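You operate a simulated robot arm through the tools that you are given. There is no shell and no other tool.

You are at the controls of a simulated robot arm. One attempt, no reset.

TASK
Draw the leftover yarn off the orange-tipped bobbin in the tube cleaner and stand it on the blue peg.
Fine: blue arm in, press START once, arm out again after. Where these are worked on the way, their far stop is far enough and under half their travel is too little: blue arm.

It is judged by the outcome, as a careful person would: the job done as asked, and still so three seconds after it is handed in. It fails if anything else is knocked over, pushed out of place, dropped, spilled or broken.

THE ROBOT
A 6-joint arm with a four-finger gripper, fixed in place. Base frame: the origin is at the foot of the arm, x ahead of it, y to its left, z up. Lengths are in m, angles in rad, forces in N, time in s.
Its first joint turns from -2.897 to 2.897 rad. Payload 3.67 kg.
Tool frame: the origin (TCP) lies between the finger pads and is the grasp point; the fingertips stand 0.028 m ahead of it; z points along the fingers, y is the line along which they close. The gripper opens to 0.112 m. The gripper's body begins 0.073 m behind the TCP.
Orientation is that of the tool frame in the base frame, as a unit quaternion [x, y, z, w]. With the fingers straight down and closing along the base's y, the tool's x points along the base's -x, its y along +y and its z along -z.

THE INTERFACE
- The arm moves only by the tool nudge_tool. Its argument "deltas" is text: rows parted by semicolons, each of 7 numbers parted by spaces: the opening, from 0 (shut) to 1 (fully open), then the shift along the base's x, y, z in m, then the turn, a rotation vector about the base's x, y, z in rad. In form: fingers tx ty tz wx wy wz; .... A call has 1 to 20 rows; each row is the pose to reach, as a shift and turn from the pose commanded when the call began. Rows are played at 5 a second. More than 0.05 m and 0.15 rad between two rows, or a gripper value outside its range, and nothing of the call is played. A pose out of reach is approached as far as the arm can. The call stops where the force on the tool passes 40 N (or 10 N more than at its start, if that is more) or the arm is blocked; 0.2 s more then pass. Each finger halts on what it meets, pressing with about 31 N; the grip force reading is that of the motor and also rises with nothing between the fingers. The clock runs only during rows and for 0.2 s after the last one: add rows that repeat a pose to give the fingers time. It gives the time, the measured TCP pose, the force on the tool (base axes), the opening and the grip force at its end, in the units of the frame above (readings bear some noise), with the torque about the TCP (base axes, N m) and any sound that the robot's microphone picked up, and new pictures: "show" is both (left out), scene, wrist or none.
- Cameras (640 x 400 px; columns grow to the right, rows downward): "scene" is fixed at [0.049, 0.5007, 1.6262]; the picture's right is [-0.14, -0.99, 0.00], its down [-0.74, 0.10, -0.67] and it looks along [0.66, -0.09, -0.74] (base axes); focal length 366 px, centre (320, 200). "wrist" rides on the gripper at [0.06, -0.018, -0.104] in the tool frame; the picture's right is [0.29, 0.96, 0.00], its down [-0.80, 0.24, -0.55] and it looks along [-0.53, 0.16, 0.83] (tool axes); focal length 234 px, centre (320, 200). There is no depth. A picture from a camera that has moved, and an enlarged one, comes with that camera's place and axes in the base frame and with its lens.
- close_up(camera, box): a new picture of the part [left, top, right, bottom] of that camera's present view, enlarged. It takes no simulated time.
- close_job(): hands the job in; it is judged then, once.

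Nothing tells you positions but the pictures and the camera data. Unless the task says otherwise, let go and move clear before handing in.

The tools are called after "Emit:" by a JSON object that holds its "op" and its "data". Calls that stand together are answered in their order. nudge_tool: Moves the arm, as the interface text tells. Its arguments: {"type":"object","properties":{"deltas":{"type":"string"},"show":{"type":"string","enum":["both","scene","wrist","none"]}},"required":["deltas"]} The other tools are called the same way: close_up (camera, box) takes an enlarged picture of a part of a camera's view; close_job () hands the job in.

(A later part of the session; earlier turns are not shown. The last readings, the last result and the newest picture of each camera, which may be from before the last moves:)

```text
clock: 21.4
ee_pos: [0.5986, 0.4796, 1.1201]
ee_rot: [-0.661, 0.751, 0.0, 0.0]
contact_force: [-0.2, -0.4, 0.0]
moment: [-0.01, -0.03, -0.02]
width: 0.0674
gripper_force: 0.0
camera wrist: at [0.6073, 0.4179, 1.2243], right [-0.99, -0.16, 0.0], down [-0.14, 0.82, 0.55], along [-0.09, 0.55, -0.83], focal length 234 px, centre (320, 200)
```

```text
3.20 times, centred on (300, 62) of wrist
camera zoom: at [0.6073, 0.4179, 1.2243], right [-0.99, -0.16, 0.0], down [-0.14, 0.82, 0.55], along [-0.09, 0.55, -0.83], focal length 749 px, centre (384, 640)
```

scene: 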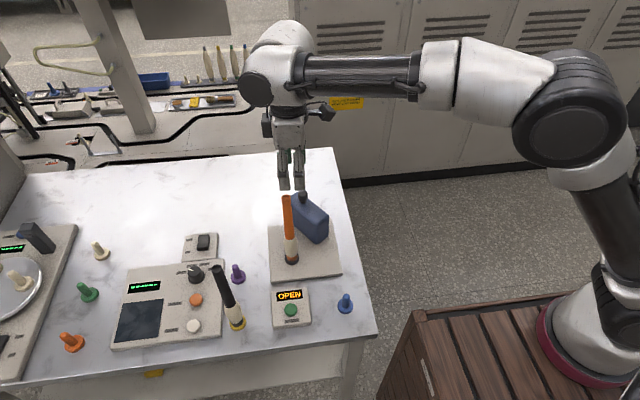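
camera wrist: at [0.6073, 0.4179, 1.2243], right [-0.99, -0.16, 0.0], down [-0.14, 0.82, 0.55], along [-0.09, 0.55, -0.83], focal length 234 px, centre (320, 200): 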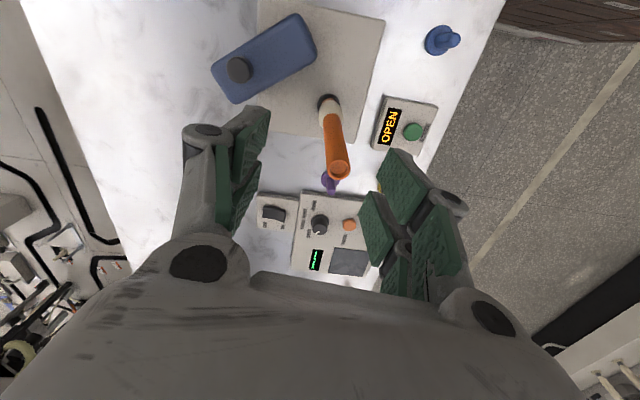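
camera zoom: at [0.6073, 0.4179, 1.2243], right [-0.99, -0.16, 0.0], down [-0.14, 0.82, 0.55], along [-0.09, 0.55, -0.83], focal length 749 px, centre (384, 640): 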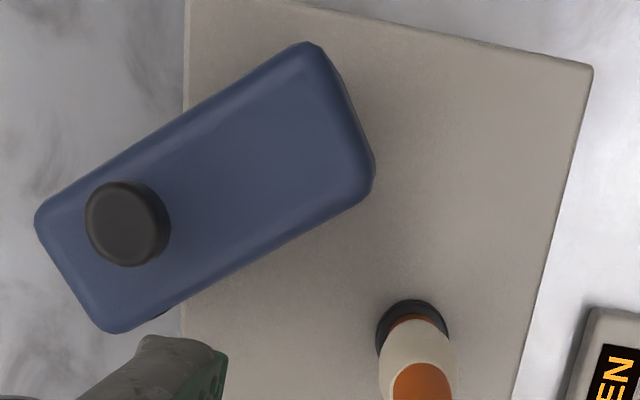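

The turn works fine. This view gives the knob at about (0.689, 0.455) with its top at z≈0.942, and the block hinge near (0.64, 0.42). I'll finish the turn while moving above the knob.

Emit:
{"op": "nudge_tool", "data": {"deltas": "0.6 0.01 -0.003 0 0 0 0.144; 0.6 0.02 -0.006 0 0 0 0.288; 0.6 0.03 -0.009 0 0 0 0.432; 0.6 0.04 -0.012 -0.01 0 0 0.576; 0.6 0.05 -0.014 -0.02 0 0 0.72; 0.6 0.06 -0.017 -0.03 0 0 0.864; 0.6 0.07 -0.019 -0.04 0 0 1.008; 0.6 0.08 -0.022 -0.05 0 0 1.152; 0.6 0.091 -0.0245 -0.06 0 0 1.296; 0.6 0.091 -0.0245 -0.066 0 0 1.44; 0.6 0.091 -0.0245 -0.066 0 0 1.44", "show": "both"}}

Emit:
{"op": "close_up", "data": {"camera": "wrist", "box": [200, 50, 440, 250]}}

```text
clock: 23.8
ee_pos: [0.6898, 0.4546, 1.0531]
ee_rot: [0.992, -0.129, 0.0, 0.0]
contact_force: [0.2, -0.2, 0.4]
moment: [0.0, -0.02, 0.0]
width: 0.0673
gripper_force: 0.0
camera wrist: at [0.751, 0.4567, 1.1574], right [0.03, -1.0, 0.0], down [-0.83, -0.03, 0.55], along [-0.55, -0.02, -0.83], focal length 234 px, centre (320, 200)
```

scene: 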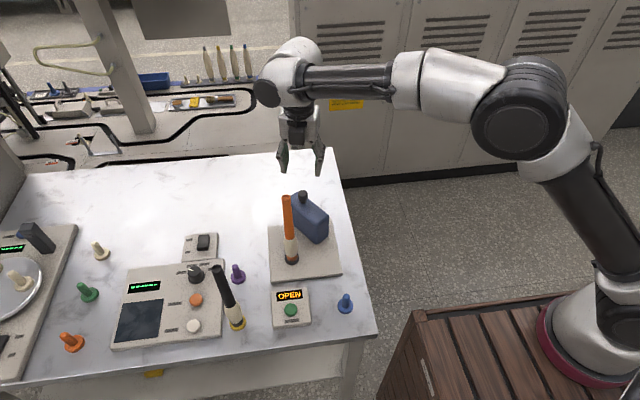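
wrist: 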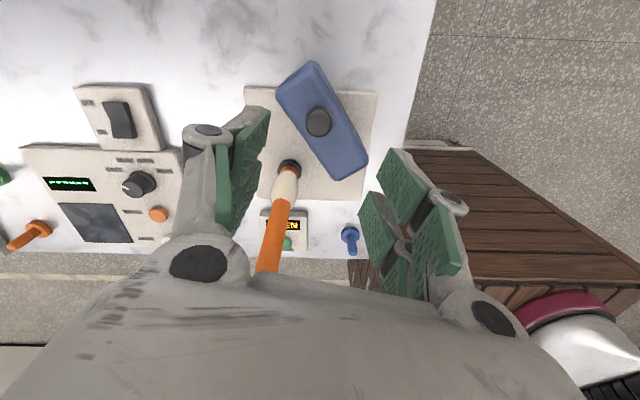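

```text
2.00 times, centred on (320, 150) of wrist
camera zoom: at [0.751, 0.4567, 1.1574], right [0.03, -1.0, 0.0], down [-0.83, -0.03, 0.55], along [-0.55, -0.02, -0.83], focal length 468 px, centre (320, 300)
```

zoom: 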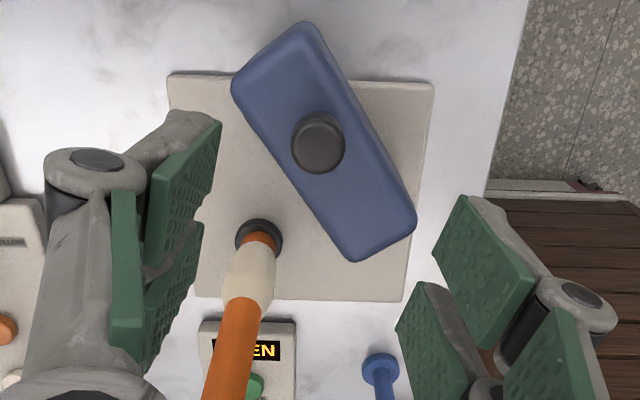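

The knob sits centred between the open fingers. I'll lower until the fingertips are just above it and recheck.

Emit:
{"op": "nudge_tool", "data": {"deltas": "0.6 0.001 0 -0.025 0 0 0; 0.6 0.001 0 -0.05 0 0 0; 0.6 0.001 0 -0.075 0 0 0; 0.6 0.001 0 -0.075 0 0 0", "show": "both"}}

Emit:
{"op": "close_up", "data": {"camera": "wrist", "box": [200, 50, 440, 250]}}

Emit:
{"op": "close_up", "data": {"camera": "scene", "box": [270, 150, 350, 210]}}

```text
clock: 24.8
ee_pos: [0.6915, 0.4549, 0.9773]
ee_rot: [0.992, -0.129, 0.0, 0.0]
contact_force: [0.2, -0.5, 0.3]
moment: [0.0, 0.04, -0.01]
width: 0.0671
gripper_force: 0.1
camera wrist: at [0.7522, 0.457, 1.0824], right [0.03, -1.0, 0.0], down [-0.83, -0.03, 0.55], along [-0.55, -0.02, -0.83], focal length 234 px, centre (320, 200)
```

scene: 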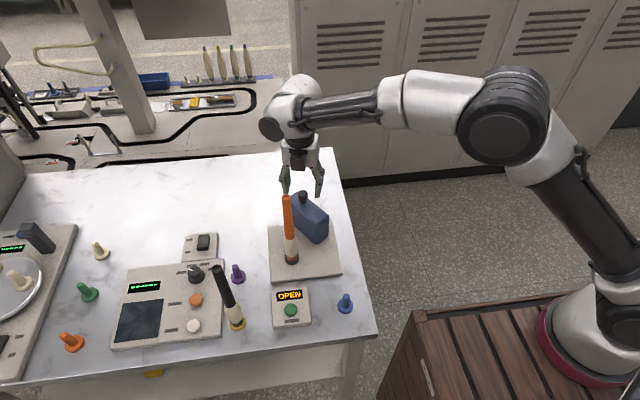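
wrist: 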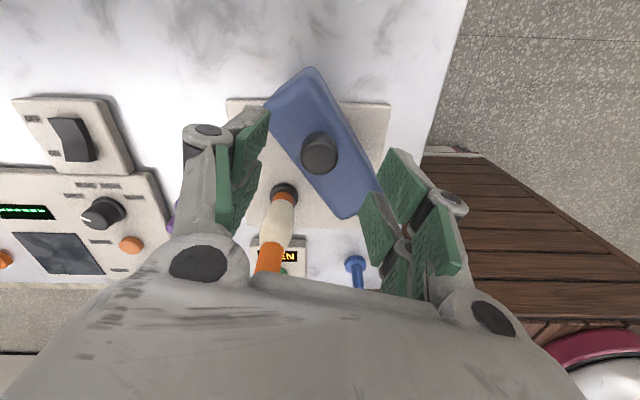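

```text
2.00 times, centred on (320, 150) of wrist
camera zoom: at [0.7522, 0.457, 1.0824], right [0.03, -1.0, 0.0], down [-0.83, -0.03, 0.55], along [-0.55, -0.02, -0.83], focal length 468 px, centre (320, 300)
```

zoom: 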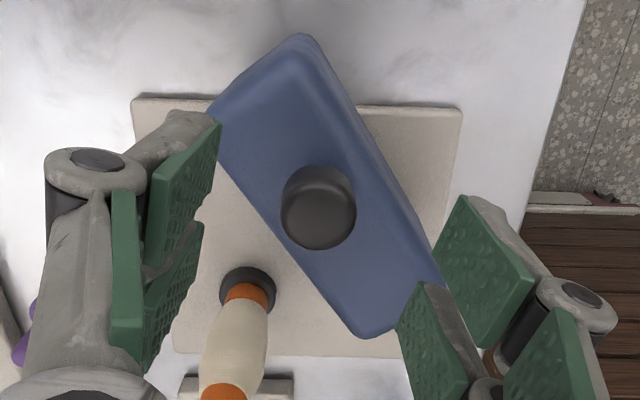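

```text
6.67 times, centred on (310, 180) of scene
camera zoom: at [0.049, 0.5007, 1.6262], right [-0.14, -0.99, 0.0], down [-0.74, 0.1, -0.67], along [0.66, -0.09, -0.74], focal length 2438 px, centre (387, 333)
```

zoom: 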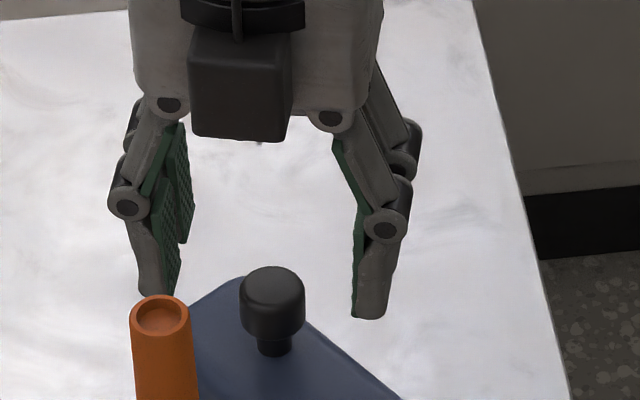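

There is a housing on the far side of the gripper that would come over the bobbin when the arm swings in. So I'll tilt the hand about 0.35 rad away from the bobbin, about the closing axis, before gripping.

Emit:
{"op": "nudge_tool", "data": {"deltas": "0.6 0 0 0.005 0.03 0.113 0; 0.6 0 0 0.005 0.06 0.226 0; 0.6 0 0 0.005 0.0896 0.339 0; 0.6 0 0 0.005 0.0896 0.339 0", "show": "both"}}

Emit:
{"op": "close_up", "data": {"camera": "scene", "box": [260, 140, 350, 210]}}

Emit:
{"op": "close_up", "data": {"camera": "wrist", "box": [200, 50, 440, 250]}}

```text
clock: 25.8
ee_pos: [0.6895, 0.4557, 0.9831]
ee_rot: [0.976, -0.128, -0.174, -0.023]
contact_force: [0.4, 0.5, -0.6]
moment: [-0.02, -0.04, 0.0]
width: 0.067
gripper_force: 0.2
camera wrist: at [0.7827, 0.449, 1.0608], right [0.02, -1.0, -0.1], down [-0.6, -0.09, 0.79], along [-0.8, 0.05, -0.6], focal length 234 px, centre (320, 200)
```

scene: 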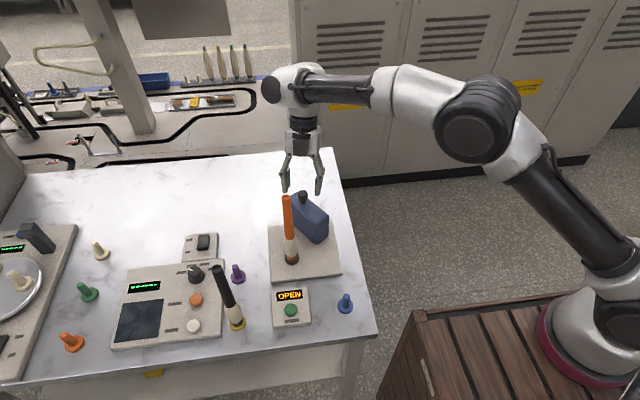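
wrist: 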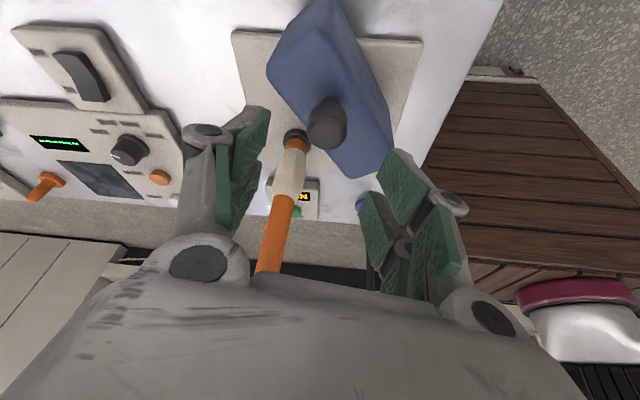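

```text
5.71 times, centred on (305, 175) of scene
camera zoom: at [0.049, 0.5007, 1.6262], right [-0.14, -0.99, 0.0], down [-0.74, 0.1, -0.67], along [0.66, -0.09, -0.74], focal length 2090 px, centre (406, 343)
```

zoom: 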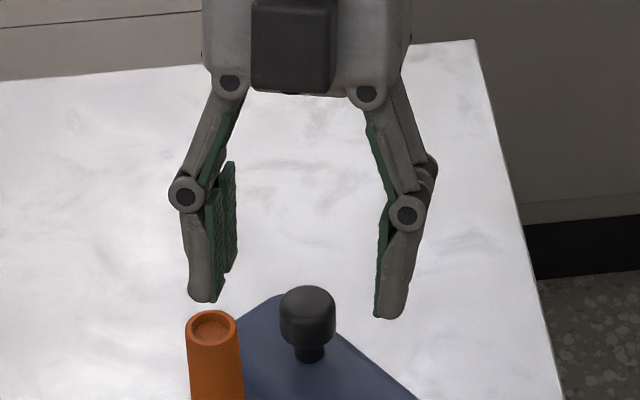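

```text
2.00 times, centred on (320, 150) of wrist
camera zoom: at [0.7827, 0.449, 1.0608], right [0.02, -1.0, -0.1], down [-0.6, -0.09, 0.79], along [-0.8, 0.05, -0.6], focal length 468 px, centre (320, 300)
```

zoom: 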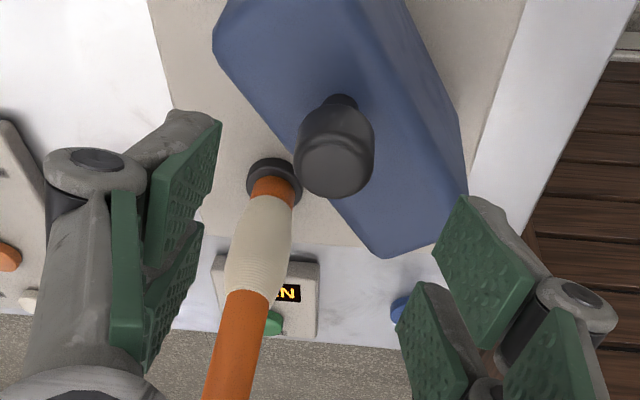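

I'll lower to the knob and close the fingers on it.

Emit:
{"op": "nudge_tool", "data": {"deltas": "0.6 0 0 -0.02 0 0 0; 0.6 0 0 -0.04 0 0 0; 0.6 0 0 -0.042 0 0 0; 0.4 0 0 -0.042 0 0 0; 0.3 0 0 -0.042 0 0 0; 0.3 0 0 -0.042 0 0 0", "show": "wrist"}}

Emit:
{"op": "close_up", "data": {"camera": "scene", "box": [270, 160, 340, 220]}}

Emit:
{"op": "close_up", "data": {"camera": "wrist", "box": [220, 80, 420, 250]}}

```text
clock: 27.2
ee_pos: [0.6899, 0.4567, 0.9414]
ee_rot: [0.976, -0.128, -0.173, -0.022]
contact_force: [0.4, 0.5, -0.5]
moment: [-0.03, 0.01, 0.01]
width: 0.0338
gripper_force: 0.3
camera wrist: at [0.7831, 0.4495, 1.0188], right [0.02, -1.0, -0.1], down [-0.6, -0.09, 0.79], along [-0.8, 0.05, -0.6], focal length 234 px, centre (320, 200)
```

wrist: 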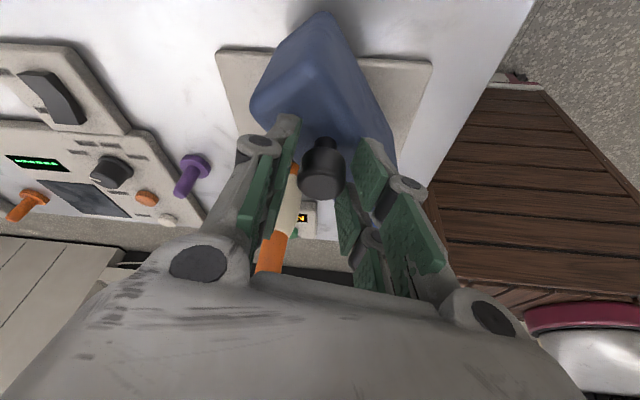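

```text
6.67 times, centred on (305, 190) of scene
camera zoom: at [0.049, 0.5007, 1.6262], right [-0.14, -0.99, 0.0], down [-0.74, 0.1, -0.67], along [0.66, -0.09, -0.74], focal length 2438 px, centre (420, 267)
```

zoom: 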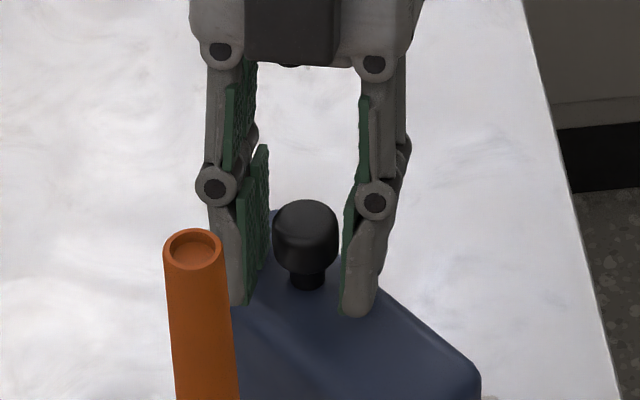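

```text
2.35 times, centred on (320, 165) of wrist
camera zoom: at [0.7831, 0.4495, 1.0188], right [0.02, -1.0, -0.1], down [-0.6, -0.09, 0.79], along [-0.8, 0.05, -0.6], focal length 551 px, centre (320, 282)
```

zoom: 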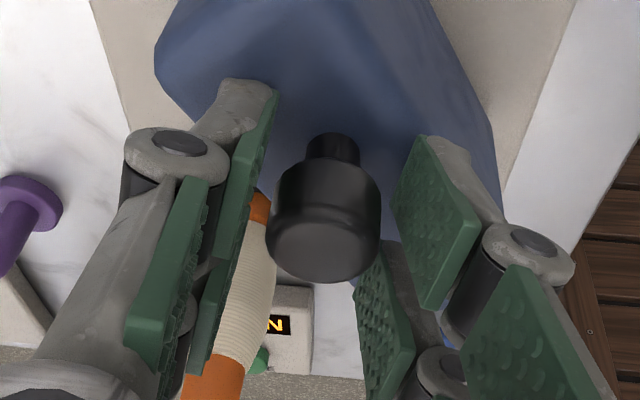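

The knob is nicely straddled, so I'll close the grip on it.

Emit:
{"op": "nudge_tool", "data": {"deltas": "0.2 0 0 0 0 0 0; 0 0 0 0 0 0 0; 0 0 0 0 0 0 0", "show": "none"}}

Emit:
{"op": "close_up", "data": {"camera": "scene", "box": [250, 160, 350, 290]}}

Emit:
{"op": "close_up", "data": {"camera": "wrist", "box": [220, 0, 420, 250]}}

```text
clock: 28.0
ee_pos: [0.6911, 0.4559, 0.9414]
ee_rot: [0.976, -0.127, -0.173, -0.022]
contact_force: [-0.7, -0.4, 0.9]
moment: [-0.06, 0.08, 0.17]
width: 0.0244
gripper_force: 44.3
```

```text
3.08 times, centred on (300, 225) of scene
camera zoom: at [0.049, 0.5007, 1.6262], right [-0.14, -0.99, 0.0], down [-0.74, 0.1, -0.67], along [0.66, -0.09, -0.74], focal length 1125 px, centre (382, 123)
```

zoom: 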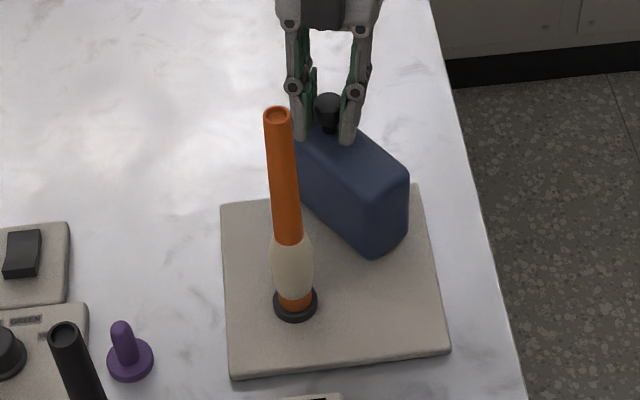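

```text
1.60 times, centred on (320, 125) of wrist
camera zoom: at [0.7831, 0.4494, 1.0188], right [0.02, -1.0, -0.1], down [-0.6, -0.09, 0.79], along [-0.8, 0.05, -0.6], focal length 375 px, centre (320, 320)
```

zoom: 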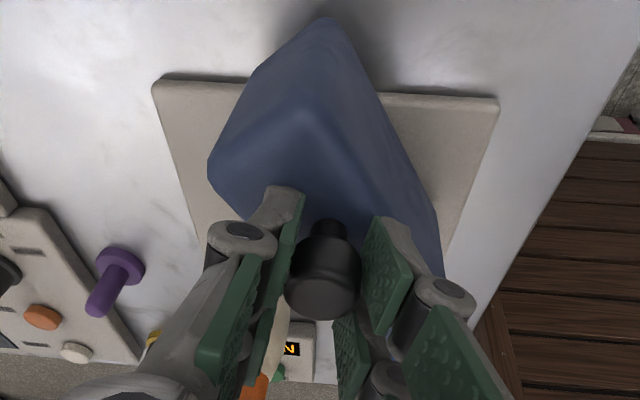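

The grip is firm on the knob. I'll test the hinge direction with a small tangential move.

Emit:
{"op": "nudge_tool", "data": {"deltas": "0 -0.0023 0.0033 0 0 0 0; 0 -0.0046 0.0066 0 0 0 0; 0 -0.007 0.0098 0 0 0 0; 0 -0.007 0.0098 0 0 0 0", "show": "none"}}

Emit:
{"op": "close_up", "data": {"camera": "scene", "box": [250, 160, 350, 290]}}

```text
clock: 29.0
ee_pos: [0.682, 0.4637, 0.9411]
ee_rot: [0.976, -0.128, -0.173, -0.021]
contact_force: [-5.9, -16.5, 2.9]
moment: [-0.24, 0.4, 0.37]
width: 0.025
gripper_force: 45.0
```

```text
3.08 times, centred on (300, 225) of scene
camera zoom: at [0.049, 0.5007, 1.6262], right [-0.14, -0.99, 0.0], down [-0.74, 0.1, -0.67], along [0.66, -0.09, -0.74], focal length 1125 px, centre (382, 123)
```

zoom: 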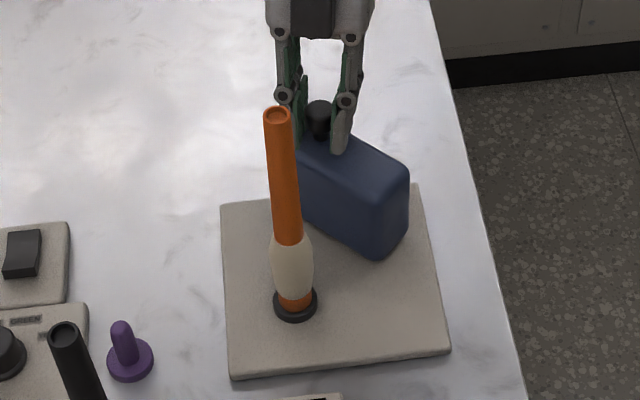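

The block is rotating about its near end. The force shows my arc was a little too wide, so I'll curve inward more.

Emit:
{"op": "nudge_tool", "data": {"deltas": "0 -0.0028 0.0015 0 0 0 0; 0 -0.0056 0.0035 0 0 0 0; 0 -0.0085 0.0055 0 0 0 0; 0 -0.0085 0.0055 0 0 0 0", "show": "none"}}

Emit:
{"op": "close_up", "data": {"camera": "scene", "box": [250, 160, 350, 290]}}

Emit:
{"op": "close_up", "data": {"camera": "wrist", "box": [220, 0, 420, 250]}}

```text
clock: 30.0
ee_pos: [0.6744, 0.4707, 0.9418]
ee_rot: [0.976, -0.127, -0.173, -0.022]
contact_force: [-2.3, -9.3, -9.4]
moment: [-0.05, -0.08, 0.16]
width: 0.025
gripper_force: 44.7
```

```text
3.08 times, centred on (300, 225) of scene
camera zoom: at [0.049, 0.5007, 1.6262], right [-0.14, -0.99, 0.0], down [-0.74, 0.1, -0.67], along [0.66, -0.09, -0.74], focal length 1125 px, centre (382, 123)
```

zoom: 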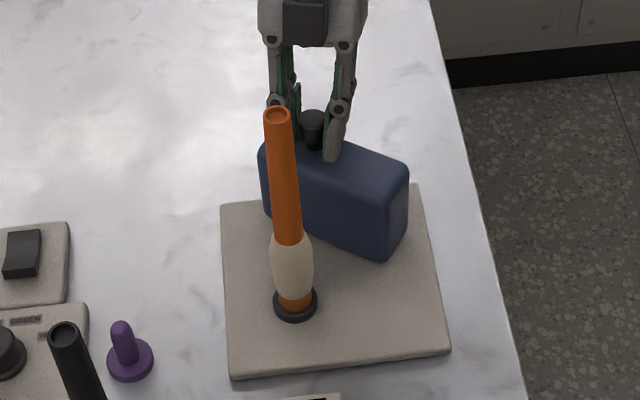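

```text
1.60 times, centred on (320, 125) of wrist
camera zoom: at [0.7671, 0.4645, 1.0188], right [0.02, -1.0, -0.1], down [-0.6, -0.09, 0.79], along [-0.8, 0.05, -0.6], focal length 375 px, centre (320, 320)
```

zoom: 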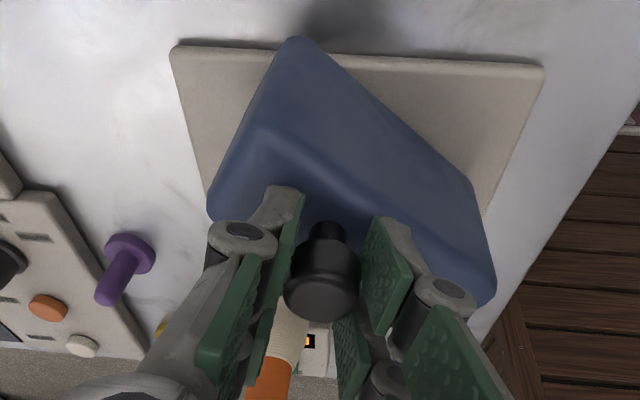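

The hinge fits a pivot at about (0.645, 0.4235) with a knob radius of about 56 mm. The arm is now at about 58°, and I'll follow that arc further in.

Emit:
{"op": "nudge_tool", "data": {"deltas": "0 -0.0032 0.0018 0 0 0 0; 0 -0.0063 0.0033 0 0 0 0; 0 -0.0108 0.0052 0 0 0 0; 0 -0.0155 0.0066 0 0 0 0; 0 -0.0202 0.0076 0 0 0 0; 0 -0.0202 0.0076 0 0 0 0", "show": "none"}}

Emit:
{"op": "close_up", "data": {"camera": "scene", "box": [250, 160, 350, 290]}}

Emit:
{"op": "close_up", "data": {"camera": "wrist", "box": [180, 0, 420, 250]}}

```text
clock: 31.4
ee_pos: [0.6551, 0.4791, 0.942]
ee_rot: [0.976, -0.127, -0.173, -0.023]
contact_force: [6.4, -8.1, -5.7]
moment: [-0.15, -0.4, 0.5]
width: 0.025
gripper_force: 44.9
```

```text
3.08 times, centred on (300, 225) of scene
camera zoom: at [0.049, 0.5007, 1.6262], right [-0.14, -0.99, 0.0], down [-0.74, 0.1, -0.67], along [0.66, -0.09, -0.74], focal length 1125 px, centre (382, 123)
```

zoom: 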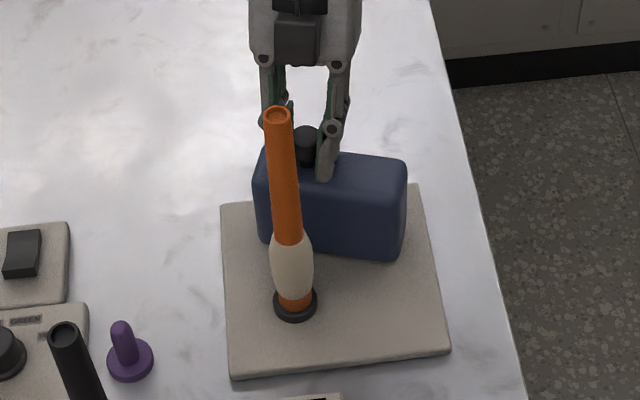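

```text
1.60 times, centred on (300, 125) of wrist
camera zoom: at [0.7471, 0.4722, 1.019], right [0.02, -0.99, -0.1], down [-0.6, -0.09, 0.79], along [-0.8, 0.05, -0.6], focal length 375 px, centre (352, 320)
```

zoom: 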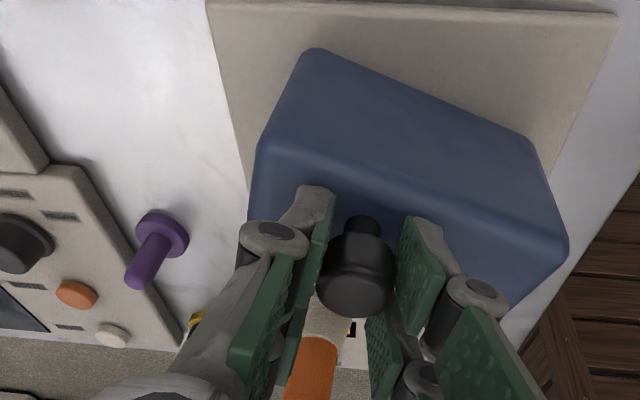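

Emit:
{"op": "nudge_tool", "data": {"deltas": "0 -0.005 0.0006 0 0 0 0; 0 -0.0097 0.0008 0 0 0 0; 0 -0.0146 0.0006 0 0 0 0; 0 -0.0146 0.0006 0 0 0 0", "show": "both"}}

Emit:
{"op": "close_up", "data": {"camera": "scene", "box": [250, 160, 350, 290]}}

Emit:
{"op": "close_up", "data": {"camera": "wrist", "box": [180, 0, 420, 250]}}

```text
clock: 32.4
ee_pos: [0.6386, 0.4807, 0.942]
ee_rot: [0.976, -0.128, -0.174, -0.023]
contact_force: [1.4, 19.5, 0.5]
moment: [0.3, -0.29, 0.17]
width: 0.0244
gripper_force: 45.3
camera wrist: at [0.7313, 0.4747, 1.019], right [0.02, -0.99, -0.1], down [-0.6, -0.09, 0.79], along [-0.8, 0.05, -0.6], focal length 234 px, centre (320, 200)
```

scene: 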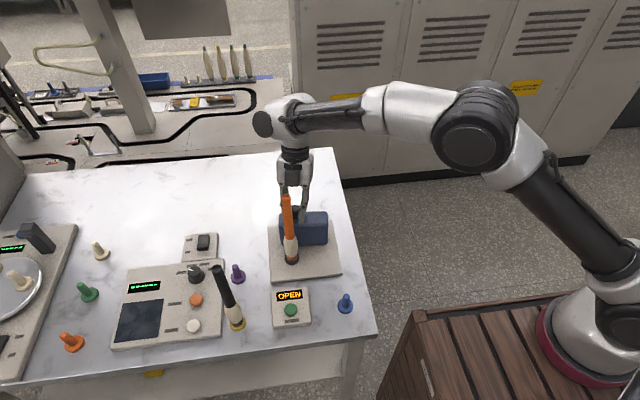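
wrist: 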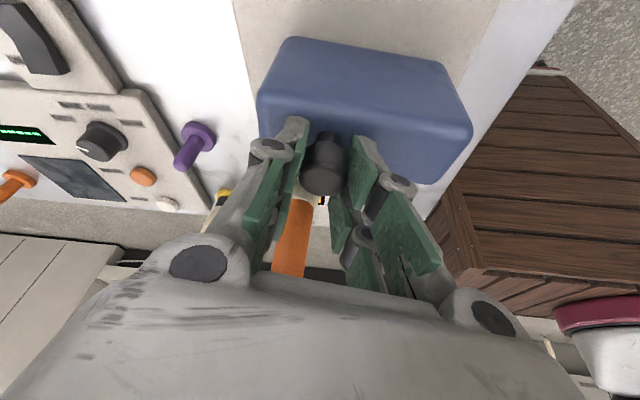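

```text
3.08 times, centred on (300, 225) of scene
camera zoom: at [0.049, 0.5007, 1.6262], right [-0.14, -0.99, 0.0], down [-0.74, 0.1, -0.67], along [0.66, -0.09, -0.74], focal length 1125 px, centre (382, 123)
```

zoom: 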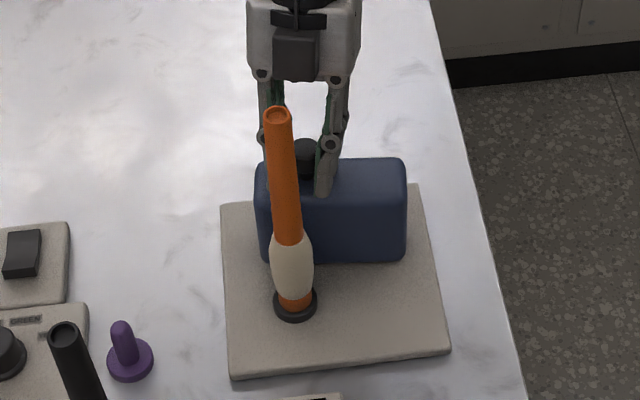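

```text
1.60 times, centred on (300, 125) of wrist
camera zoom: at [0.7313, 0.4747, 1.019], right [0.02, -0.99, -0.1], down [-0.6, -0.09, 0.79], along [-0.8, 0.05, -0.6], focal length 375 px, centre (352, 320)
```

zoom: 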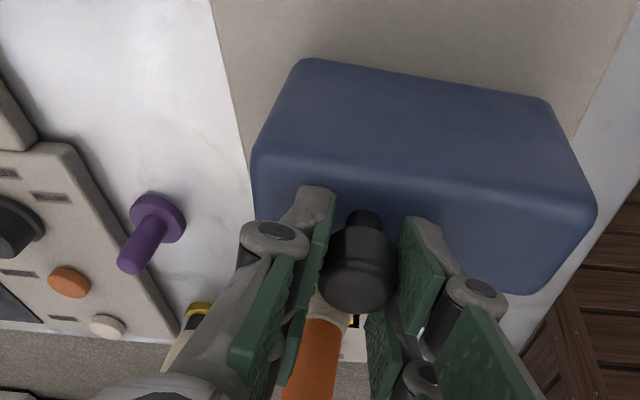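

Emit:
{"op": "close_up", "data": {"camera": "scene", "box": [265, 200, 335, 260]}}

```text
6.67 times, centred on (300, 230) of scene
camera zoom: at [0.049, 0.5007, 1.6262], right [-0.14, -0.99, 0.0], down [-0.74, 0.1, -0.67], along [0.66, -0.09, -0.74], focal length 2438 px, centre (453, 0)
```

zoom: 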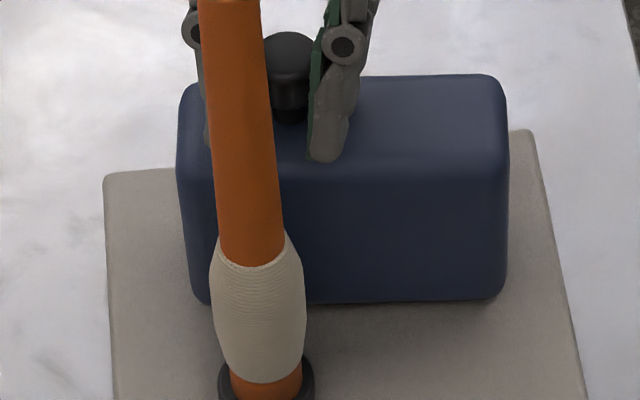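

From the block edges the arm is at about 83°, and the pivot fit updates to about (0.635, 0.411) with a radius of about 70 mm. I'll continue in slowly.

Emit:
{"op": "nudge_tool", "data": {"deltas": "0 -0.0015 0.002 0 0 0 0; 0 -0.0045 0.0022 0 0 0 0; 0 -0.0076 0.0022 0 0 0 0; 0 -0.0112 0.002 0 0 0 0; 0 -0.0112 0.002 0 0 0 0", "show": "none"}}

Emit:
{"op": "close_up", "data": {"camera": "scene", "box": [265, 200, 335, 260]}}

Emit:
{"op": "close_up", "data": {"camera": "scene", "box": [255, 160, 345, 320]}}

Emit:
{"op": "close_up", "data": {"camera": "wrist", "box": [180, 0, 420, 250]}}

```text
clock: 33.6
ee_pos: [0.6305, 0.4816, 0.9421]
ee_rot: [0.977, -0.129, -0.17, -0.021]
contact_force: [26.8, 14.3, 8.4]
moment: [0.38, -0.32, 0.05]
width: 0.0242
gripper_force: 44.8
```

```text
6.67 times, centred on (300, 230) of scene
camera zoom: at [0.049, 0.5007, 1.6262], right [-0.14, -0.99, 0.0], down [-0.74, 0.1, -0.67], along [0.66, -0.09, -0.74], focal length 2438 px, centre (453, 0)
```

zoom: 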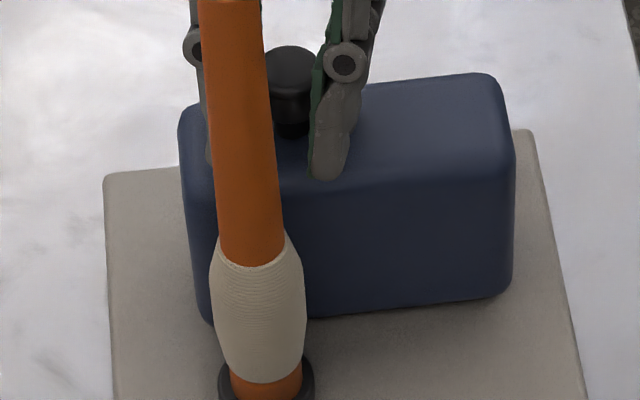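

```text
2.50 times, centred on (300, 240) of scene
camera zoom: at [0.049, 0.5007, 1.6262], right [-0.14, -0.99, 0.0], down [-0.74, 0.1, -0.67], along [0.66, -0.09, -0.74], focal length 914 px, centre (370, 100)
```

zoom: 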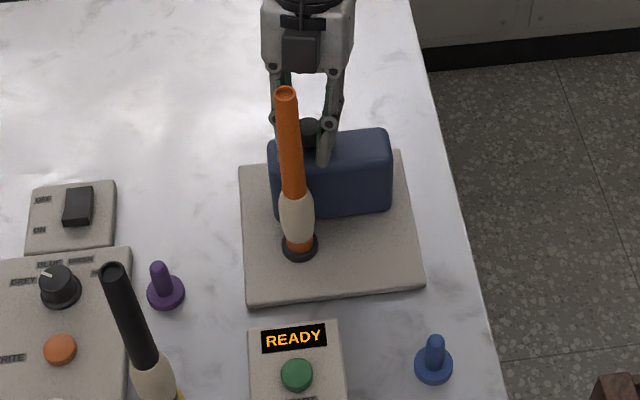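

```text
1.60 times, centred on (300, 125) of wrist
camera zoom: at [0.7227, 0.4749, 1.0192], right [0.01, -0.99, -0.1], down [-0.6, -0.09, 0.79], along [-0.8, 0.05, -0.6], focal length 375 px, centre (352, 320)
```

zoom: 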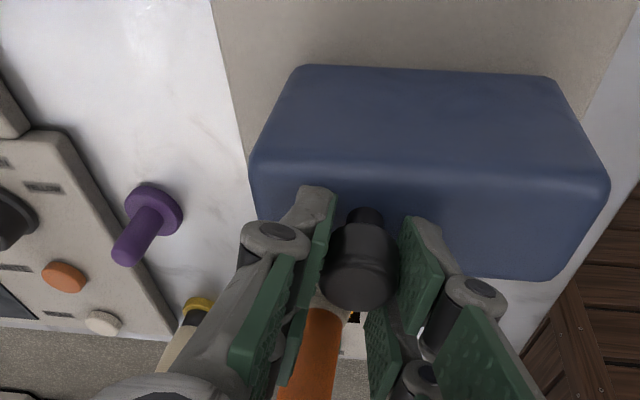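

The display now reads READY and the resistance has jumped, so the arm is probably at its stop. I'll nudge a hair further to confirm.

Emit:
{"op": "nudge_tool", "data": {"deltas": "0 -0.0015 0.0005 0 0 0 0; 0 -0.003 0.0005 0 0 0 0; 0 -0.003 0.0005 0 0 0 0", "show": "none"}}

Emit:
{"op": "close_up", "data": {"camera": "scene", "box": [265, 200, 335, 260]}}

```text
clock: 34.0
ee_pos: [0.6299, 0.4814, 0.9415]
ee_rot: [0.977, -0.129, -0.17, -0.024]
contact_force: [12.6, 6.2, -6.3]
moment: [0.28, 0.26, -0.02]
width: 0.0243
gripper_force: 44.9
stopped in row 2: the force on the tool passed its limit at 43 N (the readings are from after the stop); the commanded pose is now the measured one
```

```text
6.67 times, centred on (300, 230) of scene
camera zoom: at [0.049, 0.5007, 1.6262], right [-0.14, -0.99, 0.0], down [-0.74, 0.1, -0.67], along [0.66, -0.09, -0.74], focal length 2438 px, centre (453, 0)
```

zoom: 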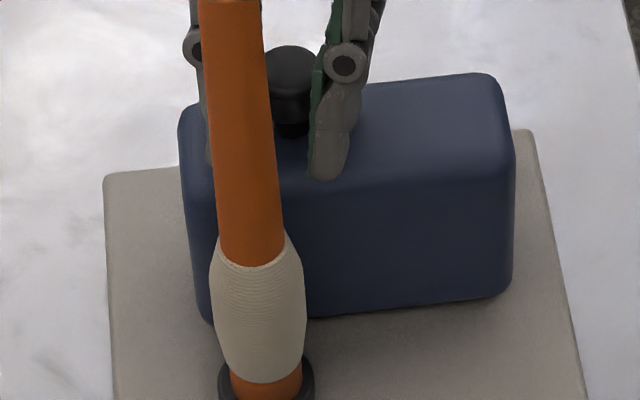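

The arm is at its far stop, since the force spiked with no motion. I'll open the fingers slightly and rise straight off the knob.

Emit:
{"op": "nudge_tool", "data": {"deltas": "0.3 0.001 0 0 0 0 0; 0.4 0.001 0 0 0 0 0; 0.4 0.001 0 0 0 0 0; 0.4 0.003 -0.001 0.015 0 0 0; 0.4 0.005 -0.001 0.03 0 0 0; 0.4 0.008 -0.002 0.05 0 0 0; 0.4 0.008 -0.002 0.05 0 0 0", "show": "both"}}

Emit:
{"op": "close_up", "data": {"camera": "scene", "box": [255, 160, 345, 320]}}

```text
clock: 35.6
ee_pos: [0.6377, 0.4798, 0.9929]
ee_rot: [0.977, -0.128, -0.171, -0.024]
contact_force: [-0.3, -0.1, -0.1]
moment: [-0.01, 0.01, 0.0]
width: 0.0448
gripper_force: 0.0
camera wrist: at [0.7296, 0.4729, 1.0714], right [0.01, -0.99, -0.1], down [-0.61, -0.09, 0.79], along [-0.8, 0.05, -0.6], focal length 234 px, centre (320, 200)
```

scene: 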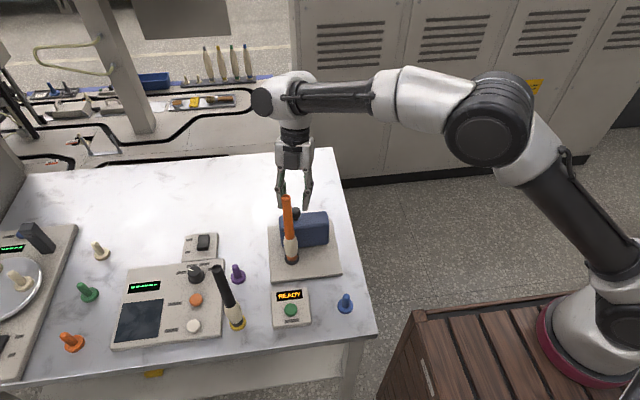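
wrist: 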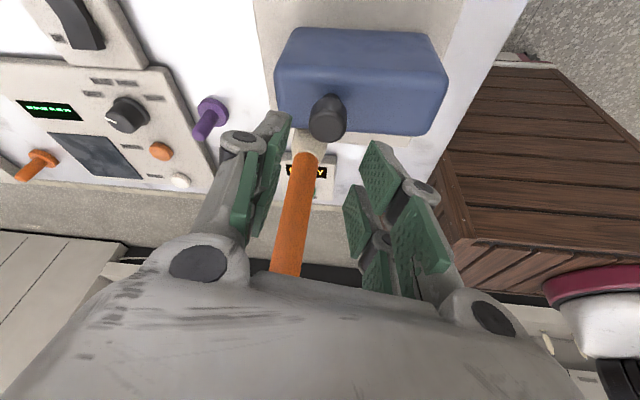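

```text
2.50 times, centred on (300, 240) of scene
camera zoom: at [0.049, 0.5007, 1.6262], right [-0.14, -0.99, 0.0], down [-0.74, 0.1, -0.67], along [0.66, -0.09, -0.74], focal length 914 px, centre (370, 100)
```

zoom: 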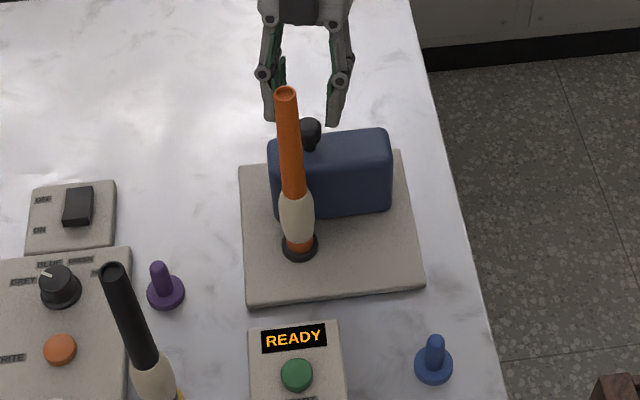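

READY holds and the arm stays in. I'll go around the bobbin on the right side, untilt, and head to the START button.

Emit:
{"op": "nudge_tool", "data": {"deltas": "0.4 0 -0.04 0.01 0 0 0; 0.4 0 -0.08 0.02 0 0 0; 0.3 0 -0.11 0.02 0 0 0; 0.2 -0.04 -0.11 0.02 -0.03 -0.113 0; 0 -0.08 -0.11 0.02 -0.06 -0.226 0; 0 -0.12 -0.10 0.02 -0.0896 -0.339 0; 0 -0.15 -0.08 0.01 -0.0896 -0.339 0; 0 -0.18 -0.045 0 -0.0896 -0.339 0; 0 -0.20 0 -0.01 -0.0896 -0.339 0; 0 -0.206 0.03 -0.02 -0.0896 -0.339 0; 0 -0.206 0.035 -0.03 -0.0896 -0.339 0; 0 -0.206 0.035 -0.03 -0.0896 -0.339 0", "show": "both"}}

Emit:
{"op": "close_up", "data": {"camera": "scene", "box": [240, 220, 360, 340]}}

Emit:
{"op": "close_up", "data": {"camera": "wrist", "box": [200, 50, 440, 250]}}

```text
refused: row 9 steps farther than a row can; nothing moved
```

```text
3.33 times, centred on (300, 280) of scene
camera zoom: at [0.049, 0.5007, 1.6262], right [-0.14, -0.99, 0.0], down [-0.74, 0.1, -0.67], along [0.66, -0.09, -0.74], focal length 1219 px, centre (387, -67)
```

zoom: 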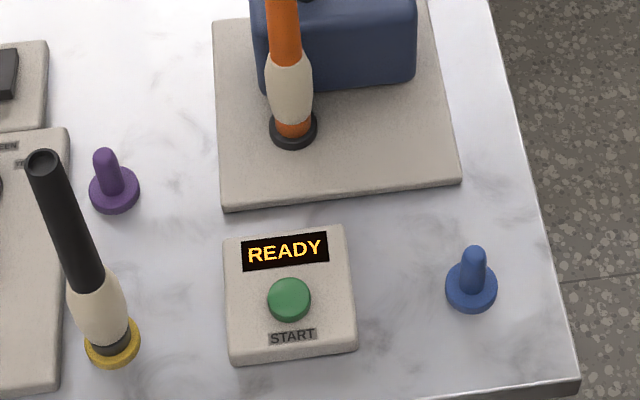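

```text
2.00 times, centred on (320, 150) of wrist
camera zoom: at [0.7296, 0.4729, 1.0714], right [0.01, -0.99, -0.1], down [-0.61, -0.09, 0.79], along [-0.8, 0.05, -0.6], focal length 468 px, centre (320, 300)
```

zoom: 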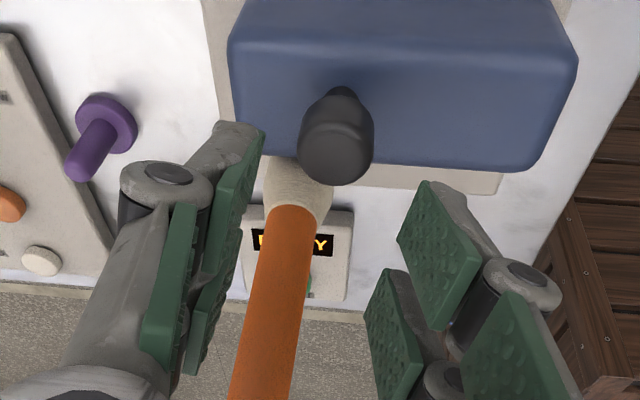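

One step was too long, so nothing moved. I'll resend the path with smaller steps.

Emit:
{"op": "nudge_tool", "data": {"deltas": "0.4 0 -0.035 0.01 0 0 0; 0.4 0 -0.07 0.02 0 0 0; 0.3 0 -0.10 0.02 0 0 0; 0.2 -0.035 -0.11 0.02 -0.03 -0.113 0; 0 -0.07 -0.11 0.02 -0.06 -0.226 0; 0 -0.105 -0.10 0.02 -0.0896 -0.339 0; 0 -0.135 -0.085 0.01 -0.0896 -0.339 0; 0 -0.16 -0.06 0.005 -0.0896 -0.339 0; 0 -0.18 -0.03 0 -0.0896 -0.339 0; 0 -0.197 0 -0.01 -0.0896 -0.339 0; 0 -0.206 0.025 -0.02 -0.0896 -0.339 0; 0 -0.206 0.035 -0.03 -0.0896 -0.339 0; 0 -0.206 0.035 -0.03 -0.0896 -0.339 0", "show": "both"}}

Emit:
{"op": "close_up", "data": {"camera": "scene", "box": [240, 220, 360, 340]}}

Emit:
{"op": "close_up", "data": {"camera": "wrist", "box": [200, 50, 440, 250]}}

```text
clock: 38.4
ee_pos: [0.4315, 0.5139, 0.9623]
ee_rot: [0.991, -0.131, 0.002, -0.001]
contact_force: [-0.7, -0.2, 0.4]
moment: [-0.02, -0.04, 0.01]
width: 0.0001
gripper_force: 31.2
camera wrist: at [0.4934, 0.5161, 1.0666], right [0.03, -1.0, 0.0], down [-0.83, -0.03, 0.55], along [-0.55, -0.02, -0.84], focal length 234 px, centre (320, 200)
```

scene: 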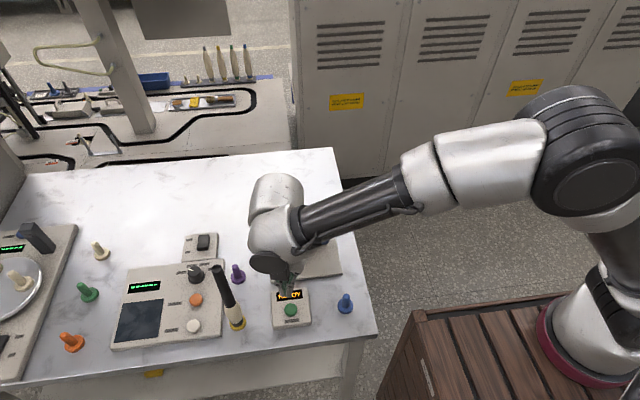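
wrist: 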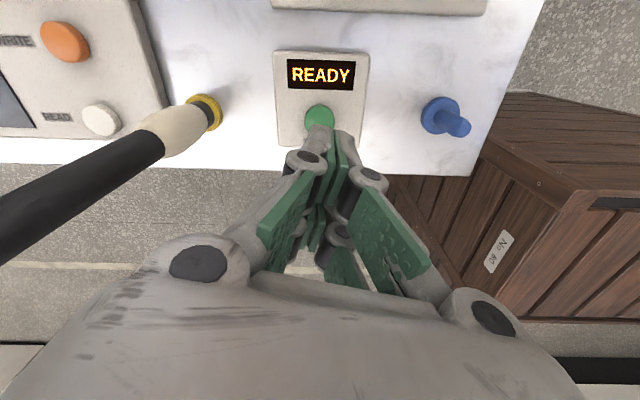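

```text
3.33 times, centred on (300, 280) of scene
camera zoom: at [0.049, 0.5007, 1.6262], right [-0.14, -0.99, 0.0], down [-0.74, 0.1, -0.67], along [0.66, -0.09, -0.74], focal length 1219 px, centre (387, -67)
```

zoom: 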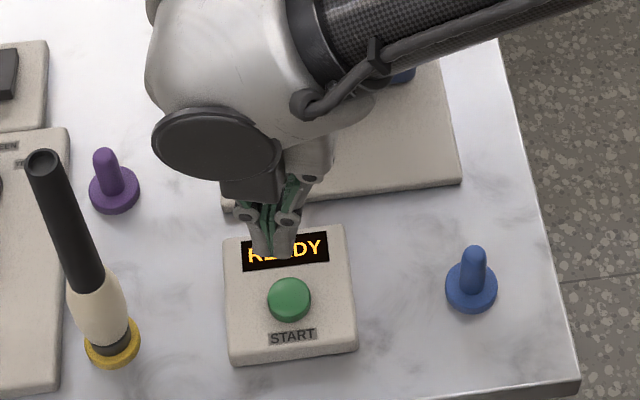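

```text
2.00 times, centred on (320, 150) of wrist
camera zoom: at [0.4934, 0.5161, 1.0666], right [0.03, -1.0, 0.0], down [-0.83, -0.03, 0.55], along [-0.55, -0.02, -0.84], focal length 468 px, centre (320, 300)
```

zoom: 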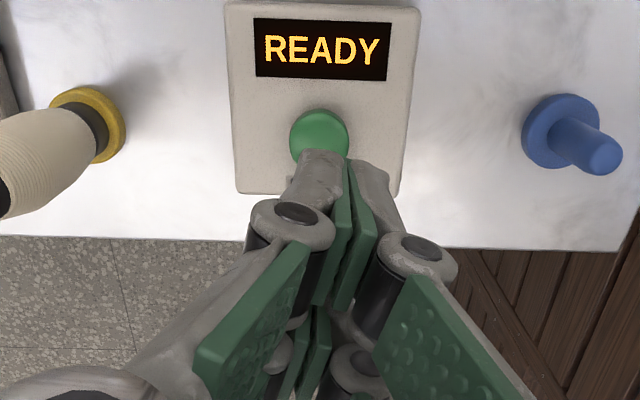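

The closed fingertips are directly above START, and the display reads READY. I'll lower to just above the button first.

Emit:
{"op": "nudge_tool", "data": {"deltas": "0 0.002 0 -0.03 0 0 0; 0 0.002 0 -0.06 0 0 0; 0 0.002 0 -0.085 0 0 0; 0 0.002 0 -0.085 0 0 0", "show": "none"}}

Emit:
{"op": "close_up", "data": {"camera": "scene", "box": [250, 250, 340, 340]}}

Emit:
{"op": "close_up", "data": {"camera": "wrist", "box": [260, 50, 380, 170]}}

```text
clock: 39.4
ee_pos: [0.4317, 0.5139, 0.8776]
ee_rot: [0.991, -0.131, 0.003, -0.001]
contact_force: [-0.3, -0.4, -0.3]
moment: [0.0, -0.01, 0.0]
width: 0.0002
gripper_force: 31.4
```

```text
4.44 times, centred on (295, 295) of scene
camera zoom: at [0.049, 0.5007, 1.6262], right [-0.14, -0.99, 0.0], down [-0.74, 0.1, -0.67], along [0.66, -0.09, -0.74], focal length 1625 px, centre (431, -222)
```

zoom: 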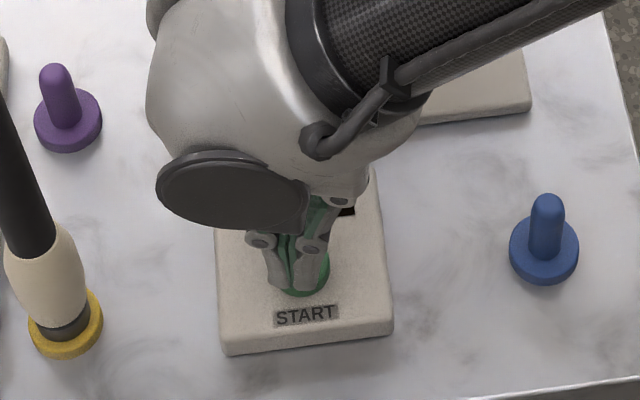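

```text
3.33 times, centred on (320, 110) of wrist
camera zoom: at [0.4938, 0.5152, 0.9818], right [0.03, -1.0, 0.0], down [-0.83, -0.03, 0.55], along [-0.55, -0.02, -0.84], focal length 781 px, centre (320, 500)
```

zoom: 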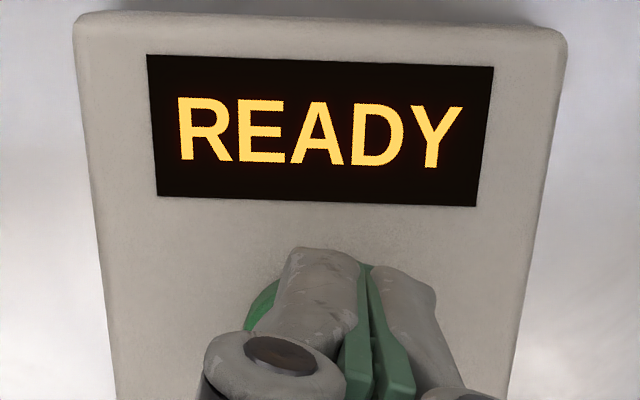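

Emit:
{"op": "close_up", "data": {"camera": "scene", "box": [275, 270, 320, 315]}}

Emit:
{"op": "close_up", "data": {"camera": "wrist", "box": [290, 110, 350, 160]}}

```text
8.89 times, centred on (298, 292) of scene
camera zoom: at [0.049, 0.5007, 1.6262], right [-0.14, -0.99, 0.0], down [-0.74, 0.1, -0.67], along [0.66, -0.09, -0.74], focal length 3250 px, centre (520, -622)
```

zoom: 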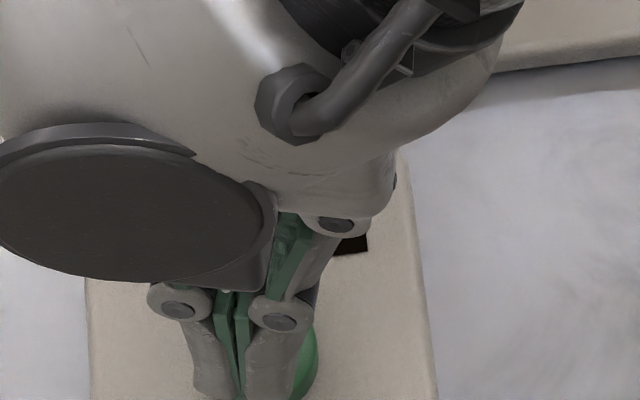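

```text
8.00 times, centred on (320, 135) of wrist
camera zoom: at [0.4938, 0.5152, 0.9818], right [0.03, -1.0, 0.0], down [-0.83, -0.03, 0.55], along [-0.55, -0.02, -0.84], focal length 1873 px, centre (320, 720)
```

zoom: 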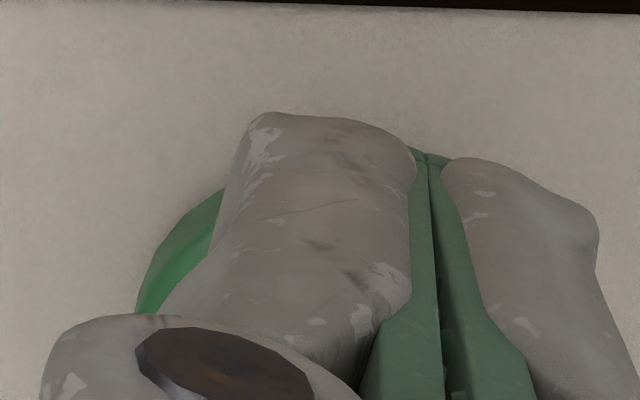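

The fingertips are right above the button. I'll come down in small steps, watching force, sound and display.

Emit:
{"op": "nudge_tool", "data": {"deltas": "0 0.001 0 -0.005 0 0 0; 0 0.001 0 -0.01 0 0 0; 0 0.001 0 -0.013 0 0 0", "show": "none"}}

Emit:
{"op": "close_up", "data": {"camera": "wrist", "box": [260, 50, 380, 170]}}

```text
clock: 40.2
ee_pos: [0.4339, 0.5147, 0.8647]
ee_rot: [0.991, -0.131, 0.003, 0.0]
contact_force: [0.2, 0.4, -0.3]
moment: [-0.01, -0.03, -0.02]
width: 0.0
gripper_force: 31.1
```

```text
3.33 times, centred on (320, 110) of wrist
camera zoom: at [0.4952, 0.5159, 0.9685], right [0.03, -1.0, 0.0], down [-0.83, -0.03, 0.55], along [-0.55, -0.02, -0.84], focal length 781 px, centre (320, 500)
```

zoom: 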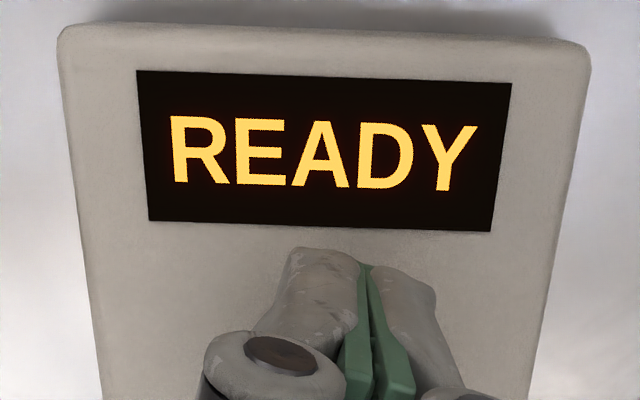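

Emit:
{"op": "nudge_tool", "data": {"deltas": "0 0 0 -0.002 0 0 0; 0 0 0 -0.004 0 0 0; 0 0 0 -0.005 0 0 0", "show": "none"}}

Emit:
{"op": "close_up", "data": {"camera": "wrist", "box": [260, 50, 380, 170]}}

```text
clock: 41.0
ee_pos: [0.4342, 0.5152, 0.859]
ee_rot: [0.992, -0.13, 0.003, -0.002]
contact_force: [0.6, 0.6, 1.2]
moment: [0.01, 0.01, 0.01]
width: 0.0061
gripper_force: 35.4
```

```text
3.33 times, centred on (320, 110) of wrist
camera zoom: at [0.495, 0.5158, 0.9638], right [0.03, -1.0, 0.0], down [-0.83, -0.03, 0.55], along [-0.55, -0.02, -0.84], focal length 781 px, centre (320, 500)
```

zoom: 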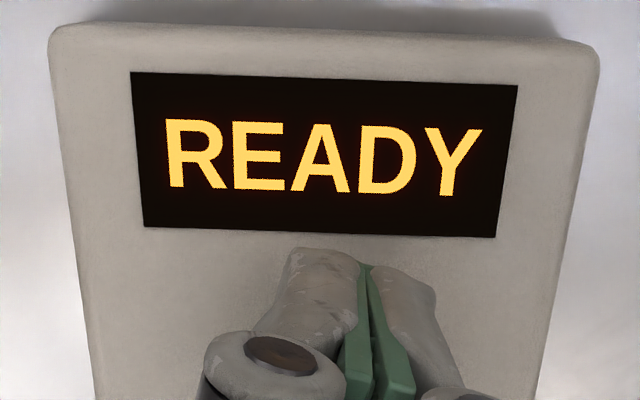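

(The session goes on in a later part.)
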